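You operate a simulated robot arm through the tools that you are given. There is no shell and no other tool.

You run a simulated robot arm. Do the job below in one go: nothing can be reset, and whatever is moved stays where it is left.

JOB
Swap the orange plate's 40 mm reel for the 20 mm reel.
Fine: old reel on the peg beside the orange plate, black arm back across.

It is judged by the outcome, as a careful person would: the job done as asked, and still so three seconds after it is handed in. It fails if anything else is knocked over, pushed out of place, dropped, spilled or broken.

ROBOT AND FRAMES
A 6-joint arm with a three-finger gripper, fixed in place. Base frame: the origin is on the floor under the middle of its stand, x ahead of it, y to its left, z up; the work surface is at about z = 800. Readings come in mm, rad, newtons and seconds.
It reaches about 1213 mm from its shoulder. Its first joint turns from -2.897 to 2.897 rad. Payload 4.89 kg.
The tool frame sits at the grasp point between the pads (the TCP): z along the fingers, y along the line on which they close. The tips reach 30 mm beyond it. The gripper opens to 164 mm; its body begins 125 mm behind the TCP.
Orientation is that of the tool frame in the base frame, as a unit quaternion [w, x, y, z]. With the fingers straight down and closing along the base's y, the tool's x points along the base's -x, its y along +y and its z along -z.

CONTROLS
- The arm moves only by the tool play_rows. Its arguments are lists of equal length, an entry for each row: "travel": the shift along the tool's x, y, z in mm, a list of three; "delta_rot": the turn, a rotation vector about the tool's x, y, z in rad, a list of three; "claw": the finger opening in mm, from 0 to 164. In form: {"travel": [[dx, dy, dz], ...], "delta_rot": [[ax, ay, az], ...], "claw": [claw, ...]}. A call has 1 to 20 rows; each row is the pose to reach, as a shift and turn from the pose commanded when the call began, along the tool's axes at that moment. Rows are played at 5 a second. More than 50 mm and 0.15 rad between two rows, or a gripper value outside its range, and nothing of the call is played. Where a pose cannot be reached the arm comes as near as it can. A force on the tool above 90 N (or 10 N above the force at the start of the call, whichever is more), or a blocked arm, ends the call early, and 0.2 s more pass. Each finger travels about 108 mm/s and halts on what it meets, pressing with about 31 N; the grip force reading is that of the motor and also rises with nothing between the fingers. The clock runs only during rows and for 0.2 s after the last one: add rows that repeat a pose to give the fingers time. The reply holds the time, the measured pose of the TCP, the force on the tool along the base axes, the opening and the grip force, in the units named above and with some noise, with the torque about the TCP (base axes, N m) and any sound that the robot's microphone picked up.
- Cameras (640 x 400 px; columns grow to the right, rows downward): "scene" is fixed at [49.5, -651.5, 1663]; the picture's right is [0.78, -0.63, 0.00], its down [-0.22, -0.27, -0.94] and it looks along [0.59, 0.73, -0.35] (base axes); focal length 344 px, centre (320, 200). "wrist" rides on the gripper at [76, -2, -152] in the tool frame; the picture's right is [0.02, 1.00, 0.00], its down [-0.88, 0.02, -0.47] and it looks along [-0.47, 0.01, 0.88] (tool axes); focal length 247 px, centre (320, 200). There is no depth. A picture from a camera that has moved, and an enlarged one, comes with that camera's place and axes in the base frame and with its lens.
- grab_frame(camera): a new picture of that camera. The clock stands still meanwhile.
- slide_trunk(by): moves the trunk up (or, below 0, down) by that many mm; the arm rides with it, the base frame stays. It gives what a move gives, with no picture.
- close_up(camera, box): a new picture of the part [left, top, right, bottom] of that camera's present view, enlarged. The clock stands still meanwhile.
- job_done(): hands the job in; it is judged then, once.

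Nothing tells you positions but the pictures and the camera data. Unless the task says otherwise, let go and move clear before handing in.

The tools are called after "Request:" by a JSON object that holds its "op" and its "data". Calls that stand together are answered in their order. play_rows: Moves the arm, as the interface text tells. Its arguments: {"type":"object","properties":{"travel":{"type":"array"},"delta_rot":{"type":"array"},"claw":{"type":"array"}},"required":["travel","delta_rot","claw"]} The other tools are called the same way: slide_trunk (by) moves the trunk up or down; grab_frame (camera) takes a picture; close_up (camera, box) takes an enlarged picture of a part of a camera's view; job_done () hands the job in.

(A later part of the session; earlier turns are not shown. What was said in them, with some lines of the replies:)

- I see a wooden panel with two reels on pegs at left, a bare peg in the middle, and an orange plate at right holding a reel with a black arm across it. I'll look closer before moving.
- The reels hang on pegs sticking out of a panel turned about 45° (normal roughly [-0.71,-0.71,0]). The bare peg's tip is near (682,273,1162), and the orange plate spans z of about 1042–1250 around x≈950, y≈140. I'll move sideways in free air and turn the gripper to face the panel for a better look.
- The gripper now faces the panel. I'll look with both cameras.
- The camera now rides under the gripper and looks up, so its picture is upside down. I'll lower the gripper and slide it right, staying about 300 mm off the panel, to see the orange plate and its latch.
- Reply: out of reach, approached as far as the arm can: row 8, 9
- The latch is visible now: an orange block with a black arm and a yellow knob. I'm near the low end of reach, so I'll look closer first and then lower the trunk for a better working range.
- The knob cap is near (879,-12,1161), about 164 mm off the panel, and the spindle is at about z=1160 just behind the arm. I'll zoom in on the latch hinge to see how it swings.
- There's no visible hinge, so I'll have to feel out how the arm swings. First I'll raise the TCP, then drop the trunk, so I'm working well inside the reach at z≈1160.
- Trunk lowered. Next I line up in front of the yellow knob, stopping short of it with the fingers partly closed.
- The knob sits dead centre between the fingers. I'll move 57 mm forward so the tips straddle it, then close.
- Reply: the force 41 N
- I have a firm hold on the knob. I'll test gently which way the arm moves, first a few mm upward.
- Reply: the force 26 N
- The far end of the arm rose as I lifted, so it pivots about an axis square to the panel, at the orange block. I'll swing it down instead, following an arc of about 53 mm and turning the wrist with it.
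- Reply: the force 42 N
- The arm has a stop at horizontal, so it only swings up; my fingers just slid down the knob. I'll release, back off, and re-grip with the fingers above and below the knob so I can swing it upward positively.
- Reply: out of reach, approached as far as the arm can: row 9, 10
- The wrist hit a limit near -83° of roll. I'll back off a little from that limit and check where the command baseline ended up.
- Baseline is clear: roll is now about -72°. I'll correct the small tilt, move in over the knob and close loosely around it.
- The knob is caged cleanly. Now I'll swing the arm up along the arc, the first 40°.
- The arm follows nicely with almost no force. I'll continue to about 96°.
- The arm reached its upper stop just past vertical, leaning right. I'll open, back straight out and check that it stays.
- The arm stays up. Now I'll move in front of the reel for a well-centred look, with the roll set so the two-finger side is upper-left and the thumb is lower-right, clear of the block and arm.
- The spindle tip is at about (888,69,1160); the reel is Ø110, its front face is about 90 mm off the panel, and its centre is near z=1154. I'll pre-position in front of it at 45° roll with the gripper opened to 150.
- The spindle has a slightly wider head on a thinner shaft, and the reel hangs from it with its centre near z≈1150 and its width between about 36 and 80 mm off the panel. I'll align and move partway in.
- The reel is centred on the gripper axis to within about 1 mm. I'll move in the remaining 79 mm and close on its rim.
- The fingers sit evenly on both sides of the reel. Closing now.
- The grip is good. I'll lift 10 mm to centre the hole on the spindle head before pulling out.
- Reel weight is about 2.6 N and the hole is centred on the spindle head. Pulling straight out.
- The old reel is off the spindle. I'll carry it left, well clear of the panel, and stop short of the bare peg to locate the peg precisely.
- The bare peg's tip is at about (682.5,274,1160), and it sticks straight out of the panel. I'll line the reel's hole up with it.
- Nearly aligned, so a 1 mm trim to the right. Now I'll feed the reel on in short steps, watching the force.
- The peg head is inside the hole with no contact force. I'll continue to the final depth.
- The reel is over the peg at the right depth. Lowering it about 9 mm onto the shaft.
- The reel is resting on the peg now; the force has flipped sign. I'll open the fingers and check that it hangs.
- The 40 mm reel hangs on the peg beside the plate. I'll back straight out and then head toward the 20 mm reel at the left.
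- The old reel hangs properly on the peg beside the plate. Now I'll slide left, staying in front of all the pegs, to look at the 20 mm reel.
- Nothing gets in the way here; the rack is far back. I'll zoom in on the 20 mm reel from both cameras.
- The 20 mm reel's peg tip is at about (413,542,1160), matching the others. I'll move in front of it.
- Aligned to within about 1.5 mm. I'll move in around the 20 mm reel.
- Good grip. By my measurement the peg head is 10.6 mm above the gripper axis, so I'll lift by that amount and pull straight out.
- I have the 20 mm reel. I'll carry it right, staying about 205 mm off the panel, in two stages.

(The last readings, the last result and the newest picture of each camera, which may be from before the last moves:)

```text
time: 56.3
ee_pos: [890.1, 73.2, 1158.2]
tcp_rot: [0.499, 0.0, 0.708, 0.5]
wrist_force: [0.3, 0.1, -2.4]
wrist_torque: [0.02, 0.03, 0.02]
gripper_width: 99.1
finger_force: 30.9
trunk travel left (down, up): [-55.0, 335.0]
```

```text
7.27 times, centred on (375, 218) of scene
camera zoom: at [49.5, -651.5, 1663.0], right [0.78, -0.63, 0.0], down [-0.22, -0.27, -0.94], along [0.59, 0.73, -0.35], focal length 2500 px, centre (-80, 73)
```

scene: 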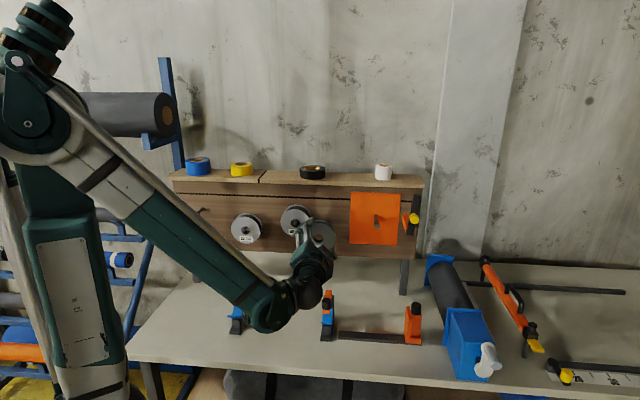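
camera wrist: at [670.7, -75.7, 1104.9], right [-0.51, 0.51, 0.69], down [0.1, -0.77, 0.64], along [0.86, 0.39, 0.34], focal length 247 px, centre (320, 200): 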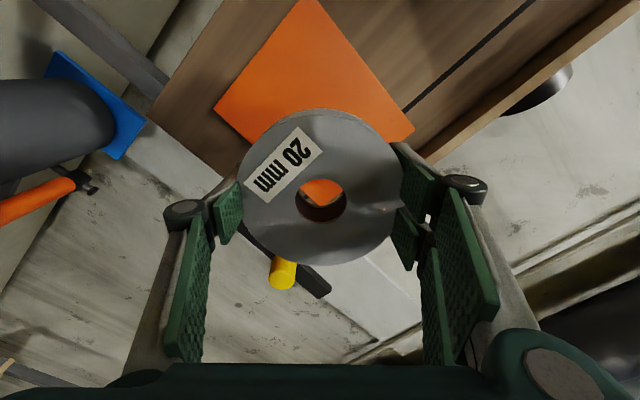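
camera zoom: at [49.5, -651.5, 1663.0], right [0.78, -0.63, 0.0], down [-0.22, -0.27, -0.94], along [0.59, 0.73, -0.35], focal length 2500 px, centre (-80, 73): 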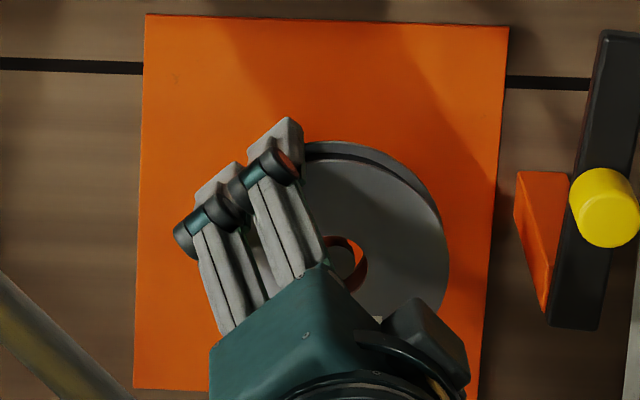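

Request:
{"op": "close_up", "data": {"camera": "wrist", "box": [280, 165, 360, 235]}}

Request:
{"op": "close_up", "data": {"camera": "scene", "box": [368, 208, 388, 228]}}

```text
5.71 times, centred on (320, 200) of wrist
camera zoom: at [745.4, 3.5, 1103.6], right [-0.51, 0.51, 0.69], down [0.1, -0.77, 0.64], along [0.86, 0.39, 0.34], focal length 1411 px, centre (320, 200)
```

zoom: 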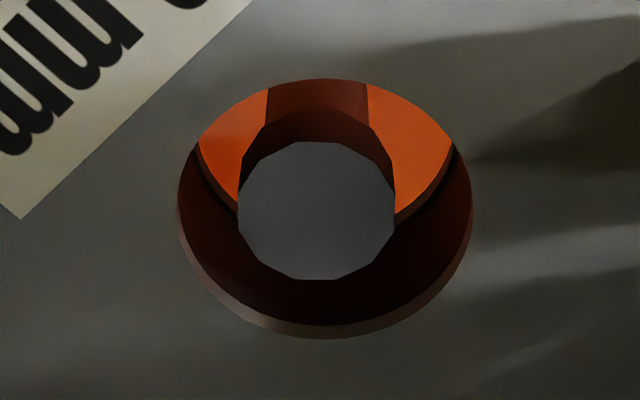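

```text
16.00 times, centred on (378, 218) of scene
camera zoom: at [49.5, -651.5, 1663.0], right [0.78, -0.63, 0.0], down [-0.22, -0.27, -0.94], along [0.59, 0.73, -0.35], focal length 5499 px, centre (-608, -88)
```

zoom: 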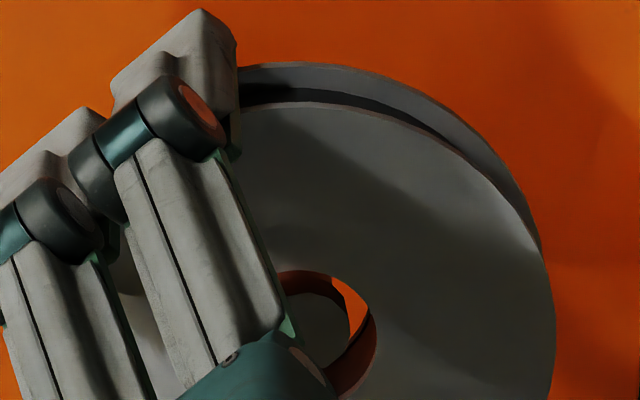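

The spindle head is inside the hole but off-centre by about 4 mm. I'll trim 3 mm right and 2 mm up before feeding further.

Request:
{"op": "play_rows", "data": {"travel": [[-1.8, -0.4, 0], [-3.5, -0.7, 0], [-3.5, -0.7, 0]], "delta_rot": [[0, 0, 0], [0, 0, 0], [0, 0, 0]], "claw": [95, 95, 95]}}

Request:
{"op": "close_up", "data": {"camera": "wrist", "box": [280, 165, 360, 235]}}

```text
time: 57.1
ee_pos: [893.0, 70.9, 1160.7]
tcp_rot: [0.5, 0.001, 0.708, 0.5]
wrist_force: [-0.5, 0.1, -2.4]
wrist_torque: [0.01, 0.02, 0.01]
gripper_width: 98.6
finger_force: 31.5
trunk travel left (down, up): [-55.0, 335.0]
```

```text
5.71 times, centred on (320, 200) of wrist
camera zoom: at [747.5, 0.8, 1105.9], right [-0.51, 0.51, 0.69], down [0.1, -0.77, 0.64], along [0.86, 0.39, 0.34], focal length 1411 px, centre (320, 200)
```

zoom: 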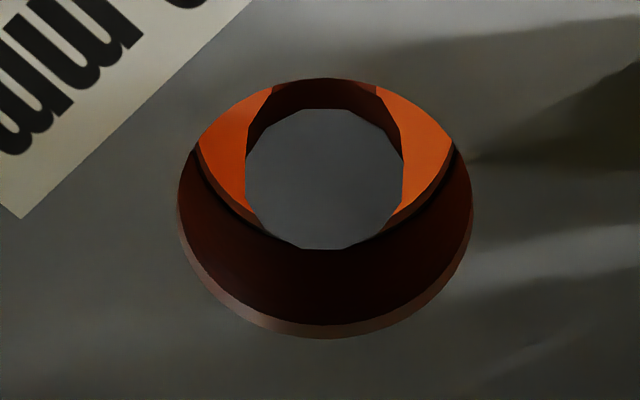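

Now well centred. I'll feed on to the final depth.

Request:
{"op": "play_rows", "data": {"travel": [[0, 0, 9], [0, 0, 18], [0, 0, 27], [0, 0, 33], [0, 0, 33]], "delta_rot": [[0, 0, 0], [0, 0, 0], [0, 0, 0], [0, 0, 0], [0, 0, 0]], "claw": [95, 95, 95, 95, 95]}}

Request:
{"op": "close_up", "data": {"camera": "wrist", "box": [190, 80, 450, 300]}}

Request:
{"op": "close_up", "data": {"camera": "scene", "box": [340, 190, 410, 245]}}

```text
time: 58.3
ee_pos: [916.0, 92.8, 1160.7]
tcp_rot: [0.499, 0.001, 0.708, 0.5]
wrist_force: [-0.2, -0.3, -1.8]
wrist_torque: [0.0, 0.02, 0.0]
gripper_width: 99.1
finger_force: 31.5
trunk travel left (down, up): [-55.0, 335.0]
```

```text
1.82 times, centred on (320, 190) of wrist
camera zoom: at [770.6, 23.0, 1106.5], right [-0.51, 0.51, 0.69], down [0.1, -0.77, 0.64], along [0.86, 0.39, 0.34], focal length 449 px, centre (320, 218)
```

zoom: 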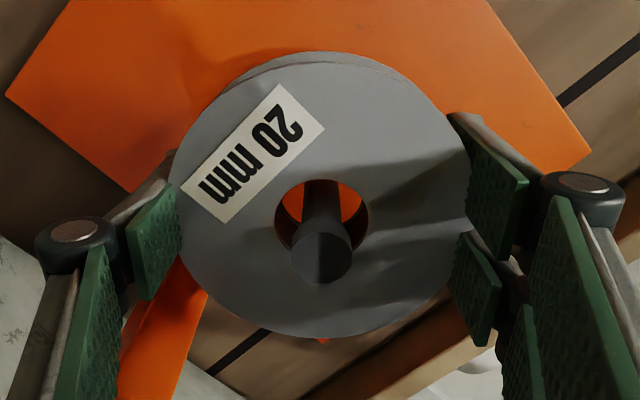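

```text
7.27 times, centred on (375, 218) of scene
camera zoom: at [49.5, -651.5, 1663.0], right [0.78, -0.63, 0.0], down [-0.22, -0.27, -0.94], along [0.59, 0.73, -0.35], focal length 2500 px, centre (-80, 73)
```

zoom: 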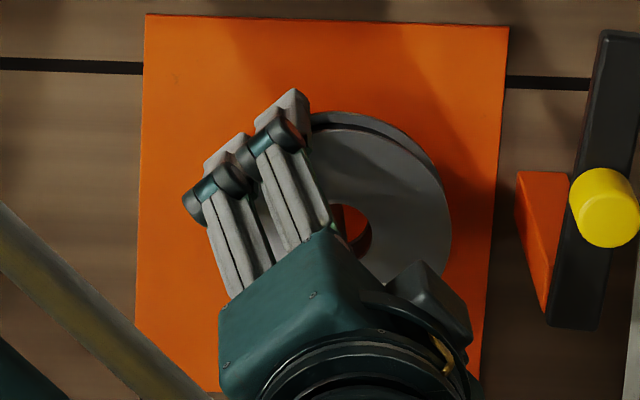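

The spindle head shows in front of the reel, centred, with no contact. Lowering onto the shaft.

Request:
{"op": "play_rows", "data": {"travel": [[2.2, -2.2, 0], [4.5, -4.5, 0], [6.7, -6.7, 0], [6.7, -6.7, 0]], "delta_rot": [[0, 0, 0], [0, 0, 0], [0, 0, 0], [0, 0, 0]], "claw": [95, 95, 95, 95]}}

Request:
{"op": "play_rows", "data": {"travel": [[0.5, -0.5, 0], [1.0, -1.0, 0], [1.0, -1.0, 0]], "delta_rot": [[0, 0, 0], [0, 0, 0], [0, 0, 0]], "claw": [95, 95, 95]}}

```text
time: 59.3
ee_pos: [915.2, 93.7, 1151.6]
tcp_rot: [0.499, 0.001, 0.708, 0.5]
wrist_force: [-0.1, -0.8, -2.8]
wrist_torque: [-0.04, -0.02, -0.02]
gripper_width: 99.2
finger_force: 31.3
trunk travel left (down, up): [-55.0, 335.0]
```

```text
time: 60.1
ee_pos: [914.6, 94.0, 1150.3]
tcp_rot: [0.5, 0.0, 0.707, 0.499]
wrist_force: [0.3, -0.2, -1.9]
wrist_torque: [0.02, 0.0, -0.01]
gripper_width: 98.9
finger_force: 30.9
trunk travel left (down, up): [-55.0, 335.0]
```

Request:
{"op": "play_rows", "data": {"travel": [[0.4, -0.4, 0], [0.8, -0.8, 0], [0.8, -0.8, 0]], "delta_rot": [[0, 0, 0], [0, 0, 0], [0, 0, 0]], "claw": [95, 95, 95]}}

Request:
{"op": "close_up", "data": {"camera": "wrist", "box": [260, 150, 380, 260]}}

```text
time: 60.9
ee_pos: [916.2, 93.5, 1149.9]
tcp_rot: [0.5, 0.0, 0.708, 0.499]
wrist_force: [0.0, 0.4, -1.3]
wrist_torque: [0.01, 0.02, 0.0]
gripper_width: 98.6
finger_force: 31.1
trunk travel left (down, up): [-55.0, 335.0]
```

```text
3.64 times, centred on (320, 205) of wrist
camera zoom: at [771.4, 24.0, 1094.6], right [-0.51, 0.51, 0.69], down [0.1, -0.77, 0.64], along [0.86, 0.39, 0.34], focal length 898 px, centre (320, 182)
```

zoom: 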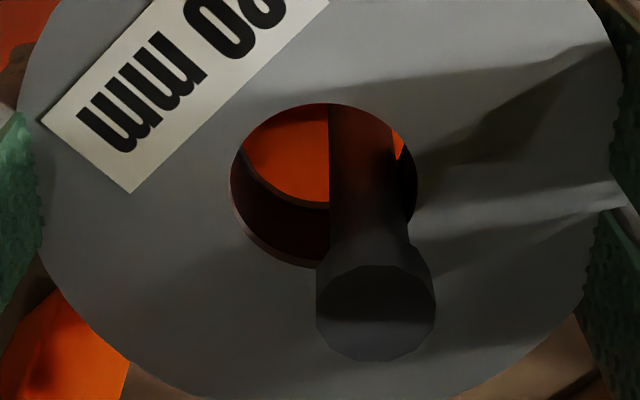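

Request:
{"op": "play_rows", "data": {"travel": [[0.4, -0.4, 0], [0.8, -0.8, 0], [0.8, -0.8, 0]], "delta_rot": [[0, 0, 0], [0, 0, 0], [0, 0, 0]], "claw": [95, 95, 95]}}

```text
time: 61.7
ee_pos: [916.1, 94.9, 1148.3]
tcp_rot: [0.5, 0.0, 0.708, 0.499]
wrist_force: [0.3, -0.3, -0.6]
wrist_torque: [0.03, 0.02, -0.02]
gripper_width: 98.7
finger_force: 31.6
trunk travel left (down, up): [-55.0, 335.0]
```

Request:
{"op": "play_rows", "data": {"travel": [[0.3, -0.3, 0], [0.5, -0.5, 0], [0.5, -0.5, 0]], "delta_rot": [[0, 0, 0], [0, 0, 0], [0, 0, 0]], "claw": [95, 95, 95]}}

```text
time: 62.5
ee_pos: [914.4, 95.3, 1148.1]
tcp_rot: [0.5, 0.0, 0.708, 0.499]
wrist_force: [2.2, 4.6, 12.4]
wrist_torque: [-0.12, 0.09, -0.01]
gripper_width: 98.8
finger_force: 30.8
trunk travel left (down, up): [-55.0, 335.0]
```

The reel is resting on the spindle shaft now (force +12 N). I'll release it.

Request:
{"op": "play_rows", "data": {"travel": [[-0.4, 0.4, 0], [-0.4, 0.4, 0], [-0.4, 0.4, 0], [-0.4, 0.4, 0], [-0.4, 0.4, 0], [-0.4, 0.4, 0]], "delta_rot": [[0, 0, 0], [0, 0, 0], [0, 0, 0], [0, 0, 0], [0, 0, 0], [0, 0, 0]], "claw": [97, 106, 118, 132, 145, 145]}}

Request:
{"op": "grab_frame", "data": {"camera": "wrist"}}

Request:
{"op": "close_up", "data": {"camera": "scene", "box": [300, 165, 440, 265]}}

```text
time: 63.9
ee_pos: [916.6, 95.1, 1147.6]
tcp_rot: [0.5, 0.0, 0.708, 0.499]
wrist_force: [-1.4, -0.5, -0.3]
wrist_torque: [0.04, 0.01, -0.03]
gripper_width: 144.8
finger_force: 0.1
trunk travel left (down, up): [-55.0, 335.0]
```

```text
taken
camera wrist: at [770.9, 24.1, 1093.6], right [-0.51, 0.51, 0.69], down [0.1, -0.77, 0.64], along [0.86, 0.39, 0.34], focal length 247 px, centre (320, 200)
```

wrist: 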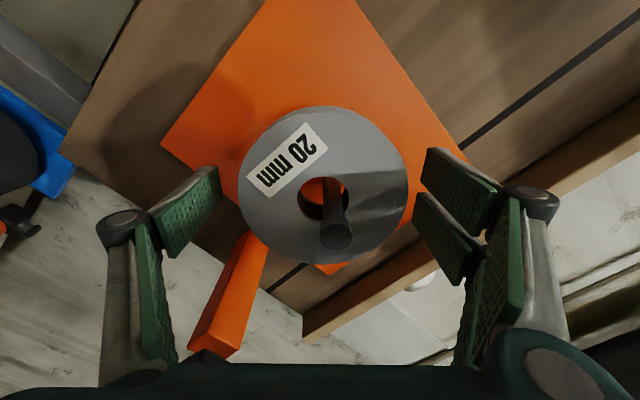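

```text
4.00 times, centred on (370, 215) of scene
camera zoom: at [49.5, -651.5, 1663.0], right [0.78, -0.63, 0.0], down [-0.22, -0.27, -0.94], along [0.59, 0.73, -0.35], focal length 1375 px, centre (120, 140)
```

zoom: 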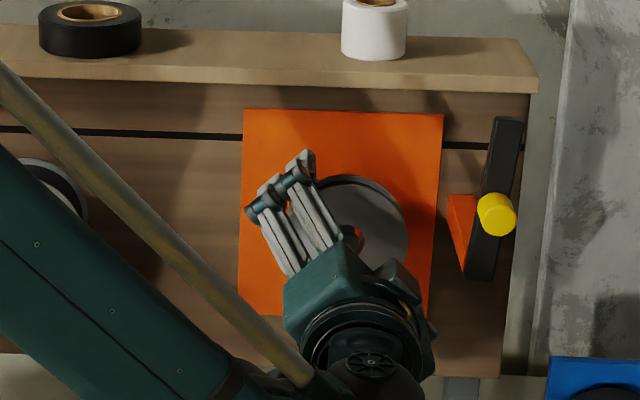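

The 20 mm reel hangs on the spindle. Backing straight out.

Request:
{"op": "play_rows", "data": {"travel": [[0, 0, -30], [0, 0, -60], [0, 0, -90], [0, 0, -120], [0, 0, -160], [0, 0, -180], [0, 0, -180]], "delta_rot": [[0, 0, 0], [0, 0, 0], [0, 0, 0], [0, 0, 0], [0, 0, 0], [0, 0, 0], [0, 0, 0]], "claw": [145, 145, 145, 145, 145, 130, 100]}}

Request:
{"op": "grab_frame", "data": {"camera": "wrist"}}

Request:
{"op": "close_up", "data": {"camera": "scene", "box": [320, 165, 440, 255]}}

```text
time: 65.5
ee_pos: [786.2, -34.5, 1146.7]
tcp_rot: [0.501, 0.0, 0.707, 0.499]
wrist_force: [1.0, 0.7, -0.5]
wrist_torque: [0.03, 0.01, -0.04]
gripper_width: 99.8
finger_force: 0.0
trunk travel left (down, up): [-55.0, 335.0]
```

```text
taken
camera wrist: at [642.7, -103.7, 1092.6], right [-0.51, 0.51, 0.69], down [0.1, -0.77, 0.64], along [0.86, 0.39, 0.34], focal length 247 px, centre (320, 200)
```

wrist: 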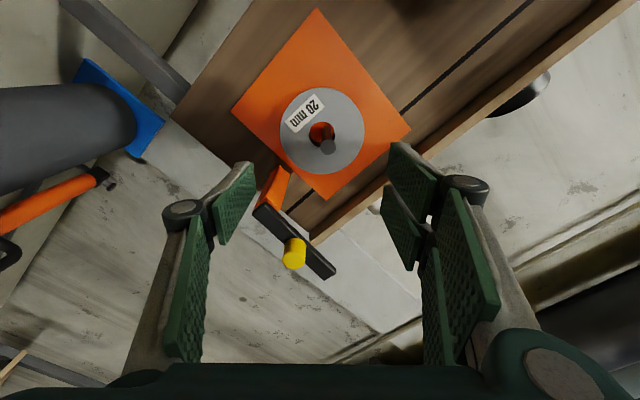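

```text
4.44 times, centred on (380, 210) of scene
camera zoom: at [49.5, -651.5, 1663.0], right [0.78, -0.63, 0.0], down [-0.22, -0.27, -0.94], along [0.59, 0.73, -0.35], focal length 1528 px, centre (53, 156)
```

zoom: 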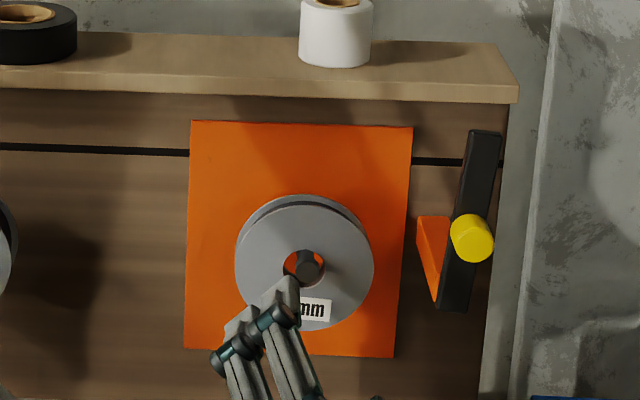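

Both reels look right. Now back to the knob to swing the arm down across the reel.

Request:
{"op": "play_rows", "data": {"travel": [[-31, -8, 2], [-62, -16, 4], [-94, -24, 6], [-125.7, -31.3, 8], [-125.7, -31.3, 8]], "delta_rot": [[0, 0, -0.083], [0, 0, -0.166], [0, 0, -0.249], [0, 0, -0.332], [0, 0, -0.332]], "claw": [100, 90, 75, 64, 64]}}

Request:
{"op": "grab_frame", "data": {"camera": "wrist"}}

Request:
{"op": "close_up", "data": {"camera": "wrist", "box": [220, 90, 420, 215]}}

Request:
{"op": "close_up", "data": {"camera": "scene", "box": [320, 165, 440, 255]}}

```text
time: 66.7
ee_pos: [870.5, -106.9, 1213.6]
tcp_rot: [0.575, -0.116, 0.698, 0.41]
wrist_force: [0.2, 0.2, -0.2]
wrist_torque: [0.03, -0.02, -0.04]
gripper_width: 64.0
finger_force: 0.0
trunk travel left (down, up): [-55.0, 335.0]
```

```text
taken
camera wrist: at [740.8, -191.1, 1144.4], right [-0.64, 0.64, 0.42], down [-0.07, -0.59, 0.8], along [0.76, 0.48, 0.43], focal length 247 px, centre (320, 200)
```

wrist: 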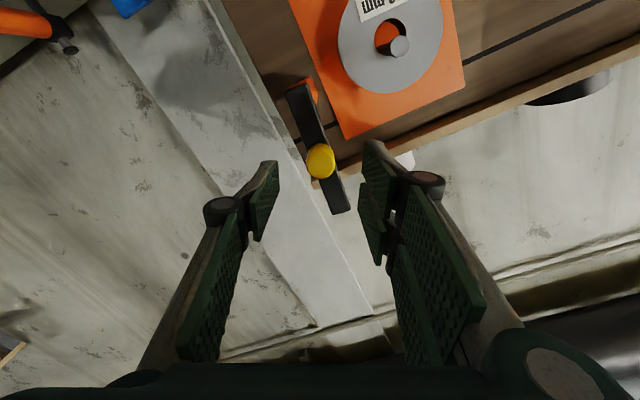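

```text
3.20 times, centred on (320, 152) of wrist
camera zoom: at [740.8, -191.1, 1144.4], right [-0.64, 0.64, 0.42], down [-0.07, -0.59, 0.8], along [0.76, 0.48, 0.43], focal length 790 px, centre (320, 352)
```

zoom: 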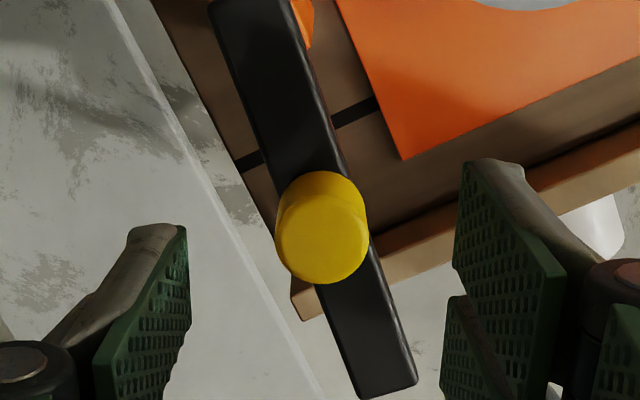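

```text
4.44 times, centred on (380, 210) of scene
camera zoom: at [49.5, -651.5, 1663.0], right [0.78, -0.63, 0.0], down [-0.22, -0.27, -0.94], along [0.59, 0.73, -0.35], focal length 1528 px, centre (53, 156)
```

zoom: 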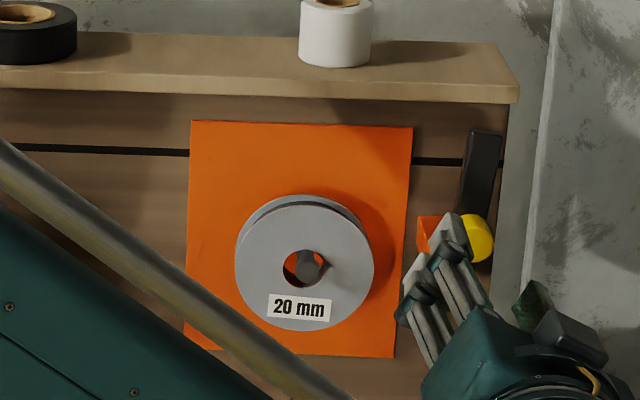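

The knob is between the fingers, just about 4 mm off along the pads. I'll correct that, move in and cage it.

Request:
{"op": "play_rows", "data": {"travel": [[-4, 0, 0], [-4, 0, 20], [-4, 0, 40], [-4, 0, 60], [-4, 0, 60], [-4, 0, 60], [-4, 0, 60]], "delta_rot": [[0, 0, 0], [0, 0, 0], [0, 0, 0], [0, 0, 0], [0, 0, 0], [0, 0, 0], [0, 0, 0]], "claw": [64, 64, 64, 64, 45, 29, 29]}}

Request:
{"op": "close_up", "data": {"camera": "wrist", "box": [220, 100, 420, 225]}}

Request:
{"op": "close_up", "data": {"camera": "scene", "box": [340, 170, 430, 230]}}

```text
time: 68.3
ee_pos: [913.0, -65.2, 1217.2]
tcp_rot: [0.576, -0.116, 0.698, 0.409]
wrist_force: [0.4, 0.3, 0.8]
wrist_torque: [0.0, 0.01, 0.03]
gripper_width: 29.1
finger_force: 0.1
trunk travel left (down, up): [-55.0, 335.0]
```

```text
3.20 times, centred on (320, 162) of wrist
camera zoom: at [783.8, -149.5, 1148.0], right [-0.64, 0.64, 0.42], down [-0.07, -0.59, 0.8], along [0.76, 0.48, 0.43], focal length 790 px, centre (320, 320)
```

zoom: 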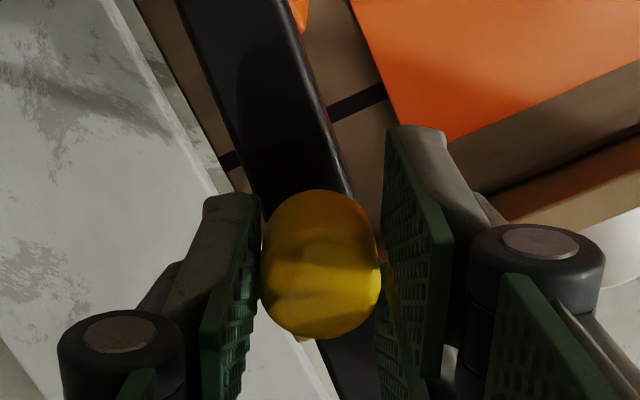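

```text
6.67 times, centred on (385, 200) of scene
camera zoom: at [49.5, -651.5, 1663.0], right [0.78, -0.63, 0.0], down [-0.22, -0.27, -0.94], along [0.59, 0.73, -0.35], focal length 2291 px, centre (-113, 200)
```

zoom: 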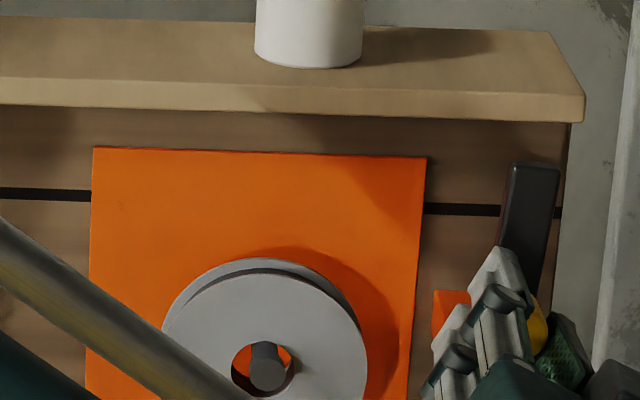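

Caged. I'll swing it down, the first 48°.

Request:
{"op": "play_rows", "data": {"travel": [[3.0, 7.3, 0], [7.0, 14.2, 0], [11.9, 20.4, 0], [17.6, 25.9, 0], [24.0, 30.5, 0], [31.0, 34.2, 0], [31.0, 34.2, 0]], "delta_rot": [[0, 0, -0.1396], [0, 0, -0.2793], [0, 0, -0.4189], [0, 0, -0.5585], [0, 0, -0.698], [0, 0, -0.838], [0, 0, -0.838]], "claw": [29, 29, 29, 29, 29, 29, 29]}}

Request:
{"op": "close_up", "data": {"camera": "scene", "box": [340, 175, 430, 235]}}

```text
time: 69.9
ee_pos: [884.6, -33.8, 1205.3]
tcp_rot: [0.692, -0.391, 0.59, 0.14]
wrist_force: [-0.2, 0.6, -0.5]
wrist_torque: [-0.01, 0.03, 0.03]
gripper_width: 29.3
finger_force: 0.1
trunk travel left (down, up): [-55.0, 335.0]
```

```text
6.67 times, centred on (385, 205) of scene
camera zoom: at [49.5, -651.5, 1663.0], right [0.78, -0.63, 0.0], down [-0.22, -0.27, -0.94], along [0.59, 0.73, -0.35], focal length 2291 px, centre (-113, 167)
```

zoom: 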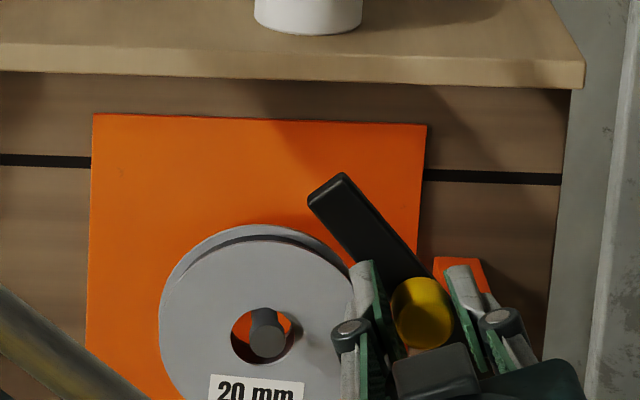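

The arm is following. Another 40°.

Request:
{"op": "play_rows", "data": {"travel": [[3.0, 7.3, 0], [7.0, 14.2, 0], [11.9, 20.4, 0], [17.6, 25.9, 0], [24.0, 30.5, 0], [24.0, 30.5, 0]], "delta_rot": [[0, 0, -0.1396], [0, 0, -0.2793], [0, 0, -0.4189], [0, 0, -0.5585], [0, 0, -0.698], [0, 0, -0.698]], "claw": [29, 29, 29, 29, 29, 29]}}

Request:
{"op": "close_up", "data": {"camera": "scene", "box": [340, 180, 430, 240]}}

```text
time: 71.3
ee_pos: [871.3, -19.6, 1170.3]
tcp_rot: [0.699, -0.569, 0.42, -0.106]
wrist_force: [-0.1, -0.5, -1.5]
wrist_torque: [-0.03, 0.03, -0.05]
gripper_width: 29.5
finger_force: 0.6
trunk travel left (down, up): [-55.0, 335.0]
```

```text
6.67 times, centred on (385, 210) of scene
camera zoom: at [49.5, -651.5, 1663.0], right [0.78, -0.63, 0.0], down [-0.22, -0.27, -0.94], along [0.59, 0.73, -0.35], focal length 2291 px, centre (-113, 133)
```

zoom: 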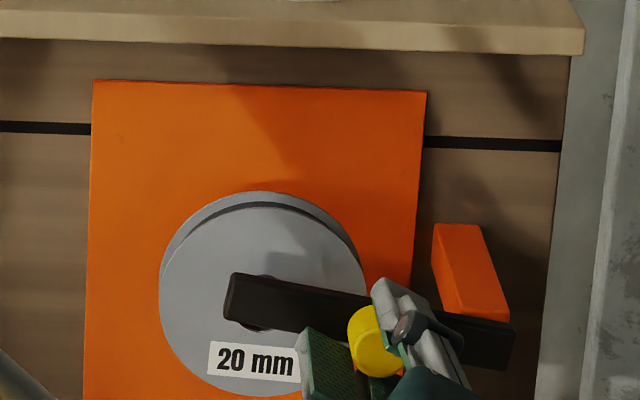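

Request:
{"op": "play_rows", "data": {"travel": [[1.8, 4.6, 0], [3.9, 9.1, 0], [4.9, 10.8, 0], [4.9, 10.8, 0]], "delta_rot": [[0, 0, -0.0873], [0, 0, -0.1745], [0, 0, -0.2094], [0, 0, -0.2094]], "claw": [29, 29, 29, 29]}}

Request:
{"op": "close_up", "data": {"camera": "scene", "box": [340, 190, 430, 250]}}

```text
time: 72.3
ee_pos: [868.9, -20.5, 1159.1]
tcp_rot: [0.684, -0.609, 0.36, -0.178]
wrist_force: [0.2, -0.7, 1.9]
wrist_torque: [0.01, -0.06, -0.05]
gripper_width: 29.6
finger_force: 0.8
trunk travel left (down, up): [-55.0, 335.0]
```

```text
6.67 times, centred on (385, 220) of scene
camera zoom: at [49.5, -651.5, 1663.0], right [0.78, -0.63, 0.0], down [-0.22, -0.27, -0.94], along [0.59, 0.73, -0.35], focal length 2291 px, centre (-113, 67)
```

zoom: 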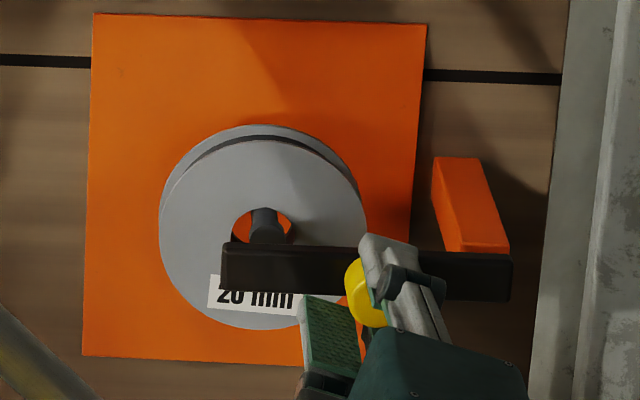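

The arm is back at its original horizontal position. I'll press down another 1.5 mm to confirm it's seated against the stop.

Request:
{"op": "play_rows", "data": {"travel": [[0, 0.8, 0], [0, 1.6, 0], [0, 1.6, 0]], "delta_rot": [[0, 0, 0], [0, 0, 0], [0, 0, 0]], "claw": [29, 29, 29]}}

Request:
{"op": "close_up", "data": {"camera": "scene", "box": [340, 190, 430, 250]}}

```text
time: 73.1
ee_pos: [870.1, -20.3, 1157.0]
tcp_rot: [0.685, -0.608, 0.359, -0.177]
wrist_force: [-0.6, -2.1, 7.0]
wrist_torque: [0.15, -0.17, -0.06]
gripper_width: 31.9
finger_force: 4.2
trunk travel left (down, up): [-55.0, 335.0]
```

```text
6.67 times, centred on (385, 220) of scene
camera zoom: at [49.5, -651.5, 1663.0], right [0.78, -0.63, 0.0], down [-0.22, -0.27, -0.94], along [0.59, 0.73, -0.35], focal length 2291 px, centre (-113, 67)
```

zoom: 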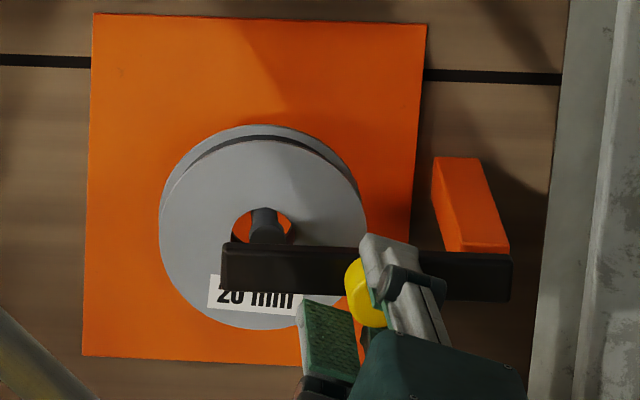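

It's seated against the stop. I'll ease off, open, and back straight out.

Request:
{"op": "play_rows", "data": {"travel": [[0, -2, 0], [0, -2, 0], [0, -2, 0], [0, -2, -25], [0, -2, -55], [0, -2, -90], [0, -2, -125], [0, -2, -125]], "delta_rot": [[0, 0, 0], [0, 0, 0], [0, 0, 0], [0, 0, 0], [0, 0, 0], [0, 0, 0], [0, 0, 0], [0, 0, 0]], "claw": [45, 64, 64, 64, 64, 64, 64, 64]}}

Request:
{"op": "close_up", "data": {"camera": "scene", "box": [330, 180, 430, 250]}}

Request:
{"op": "grab_frame", "data": {"camera": "scene"}}

Request:
{"op": "grab_frame", "data": {"camera": "wrist"}}

```text
time: 74.9
ee_pos: [780.8, -108.6, 1158.7]
tcp_rot: [0.684, -0.609, 0.36, -0.177]
wrist_force: [0.5, 0.2, -1.1]
wrist_torque: [0.02, -0.04, -0.02]
gripper_width: 64.1
finger_force: 0.0
trunk travel left (down, up): [-55.0, 335.0]
```

```text
5.71 times, centred on (380, 215) of scene
camera zoom: at [49.5, -651.5, 1663.0], right [0.78, -0.63, 0.0], down [-0.22, -0.27, -0.94], along [0.59, 0.73, -0.35], focal length 1964 px, centre (-23, 114)
```

zoom: 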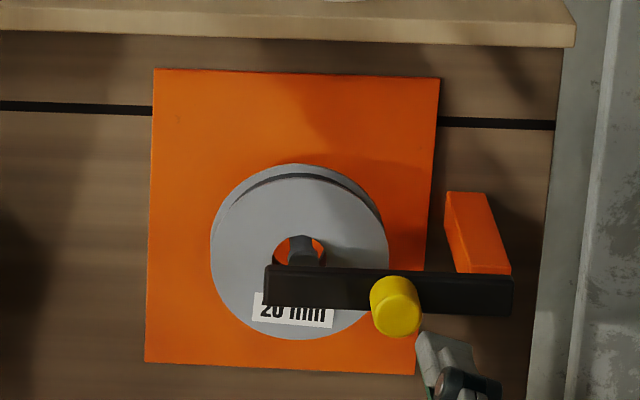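

```text
taken
```

scene: 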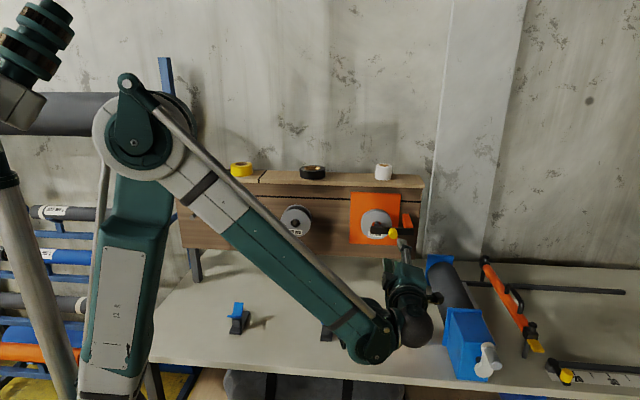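

```text
taken
camera wrist: at [726.1, -268.8, 1139.8], right [-0.18, 0.18, -0.97], down [-0.94, 0.27, 0.23], along [0.3, 0.95, 0.12], focal length 247 px, centre (320, 200)
```

wrist: 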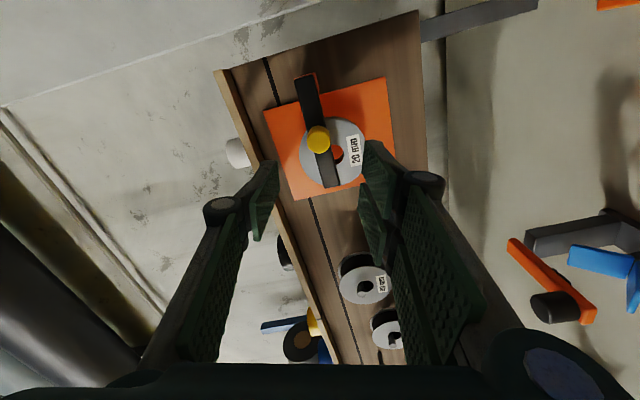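

The black arm is back across the 20 mm reel, exactly where it started. I'll move the gripper up and away and do a final check of everything.

Request:
{"op": "play_rows", "data": {"travel": [[-10, -35, -15], [-20, -70, -30], [-30, -105, -45], [-40, -140, -60], [-50, -175, -60], [-57, -200, -60], [-57, -200, -60]], "delta_rot": [[0, 0, 0.1], [0, 0, 0.2], [0, 0, 0.3], [0, 0, 0.4], [0, 0, 0.5], [0, 0, 0.6], [0, 0, 0.6]], "claw": [64, 64, 64, 64, 64, 64, 64]}}

Request:
{"op": "grab_frame", "data": {"camera": "scene"}}

Request:
{"op": "close_up", "data": {"camera": "scene", "box": [165, 145, 435, 265]}}

Request:
{"op": "grab_frame", "data": {"camera": "wrist"}}

```text
time: 76.5
ee_pos: [739.7, -152.3, 1368.2]
tcp_rot: [0.706, -0.475, 0.524, 0.032]
wrist_force: [0.3, 0.0, 0.1]
wrist_torque: [0.03, 0.03, 0.04]
gripper_width: 63.9
finger_force: 0.0
trunk travel left (down, up): [-55.0, 335.0]
```

```text
taken
```

scene: 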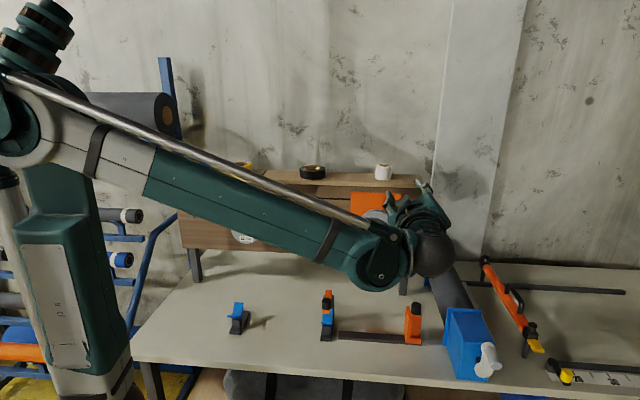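

```text
2.37 times, centred on (300, 205) of scene
camera zoom: at [49.5, -651.5, 1663.0], right [0.78, -0.63, 0.0], down [-0.22, -0.27, -0.94], along [0.59, 0.73, -0.35], focal length 815 px, centre (367, 188)
```

zoom: 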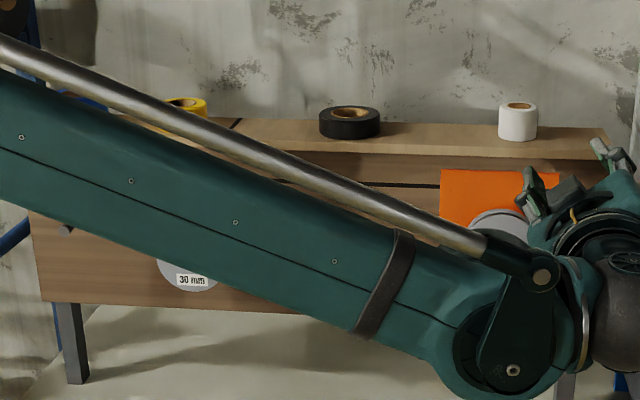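

```text
taken
camera wrist: at [667.5, -294.2, 1311.2], right [-0.54, 0.54, -0.65], down [-0.74, 0.07, 0.67], along [0.41, 0.84, 0.36], focal length 247 px, centre (320, 200)
```

wrist: 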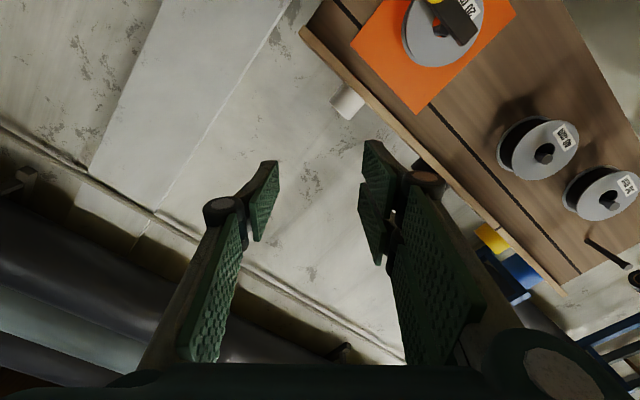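

Request:
{"op": "play_rows", "data": {"travel": [[-31, -25, -10], [-62, -51, -20], [-92, -76, -30], [-123, -102, -40], [-154, -127, -50], [-154, -127, -50]], "delta_rot": [[0, 0, 0], [0, 0, 0], [0, 0, 0], [0, 0, 0], [0, 0, 0], [0, 0, 0]], "claw": [64, 64, 64, 64, 64, 64]}}

Request:
{"op": "grab_frame", "data": {"camera": "scene"}}

Request:
{"op": "close_up", "data": {"camera": "scene", "box": [165, 145, 435, 265]}}

```text
time: 77.9
ee_pos: [706.0, -185.9, 1567.8]
tcp_rot: [0.706, -0.476, 0.523, 0.033]
wrist_force: [0.0, 1.4, 0.2]
wrist_torque: [0.01, 0.01, 0.0]
gripper_width: 63.9
finger_force: 0.0
trunk travel left (down, up): [-55.0, 335.0]
```

```text
taken
```

scene: 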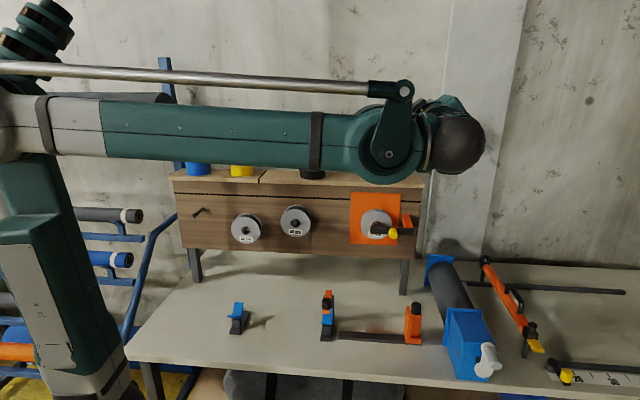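

```text
2.37 times, centred on (300, 205) of scene
camera zoom: at [49.5, -651.5, 1663.0], right [0.78, -0.63, 0.0], down [-0.22, -0.27, -0.94], along [0.59, 0.73, -0.35], focal length 815 px, centre (367, 188)
```

zoom: 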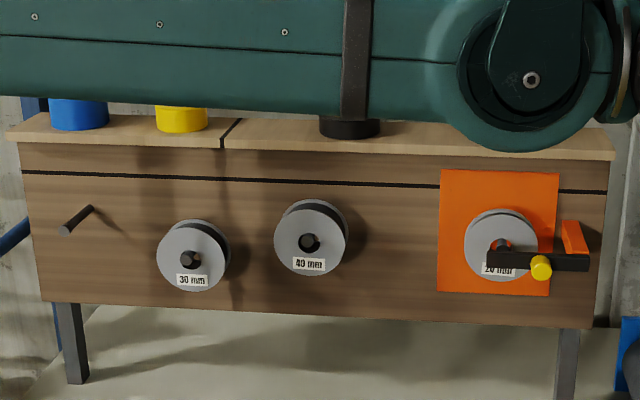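

Everything is in place. The 20 mm reel is on the orange plate's spindle with the black arm across it, the 40 mm reel is on the peg beside the plate, and the 30 mm reel and everything else are undisturbed. The gripper is empty and clear, so I'm handing in.

Request:
{"op": "job_done", "data": {}}

```text
The job is handed in.
```

The swap is done. The 20 mm reel is on the orange plate's spindle, and the 40 mm reel hangs on the peg beside the plate.

The black arm is back across the reel at its original horizontal position, and I felt it seat against its stop. The 30 mm reel and everything else I could see in the final pictures are where they were. The gripper is empty and well clear of the panel.

The robot's trunk is still 120 mm lower than it started; I lowered it to reach the pegs and did not raise it again.
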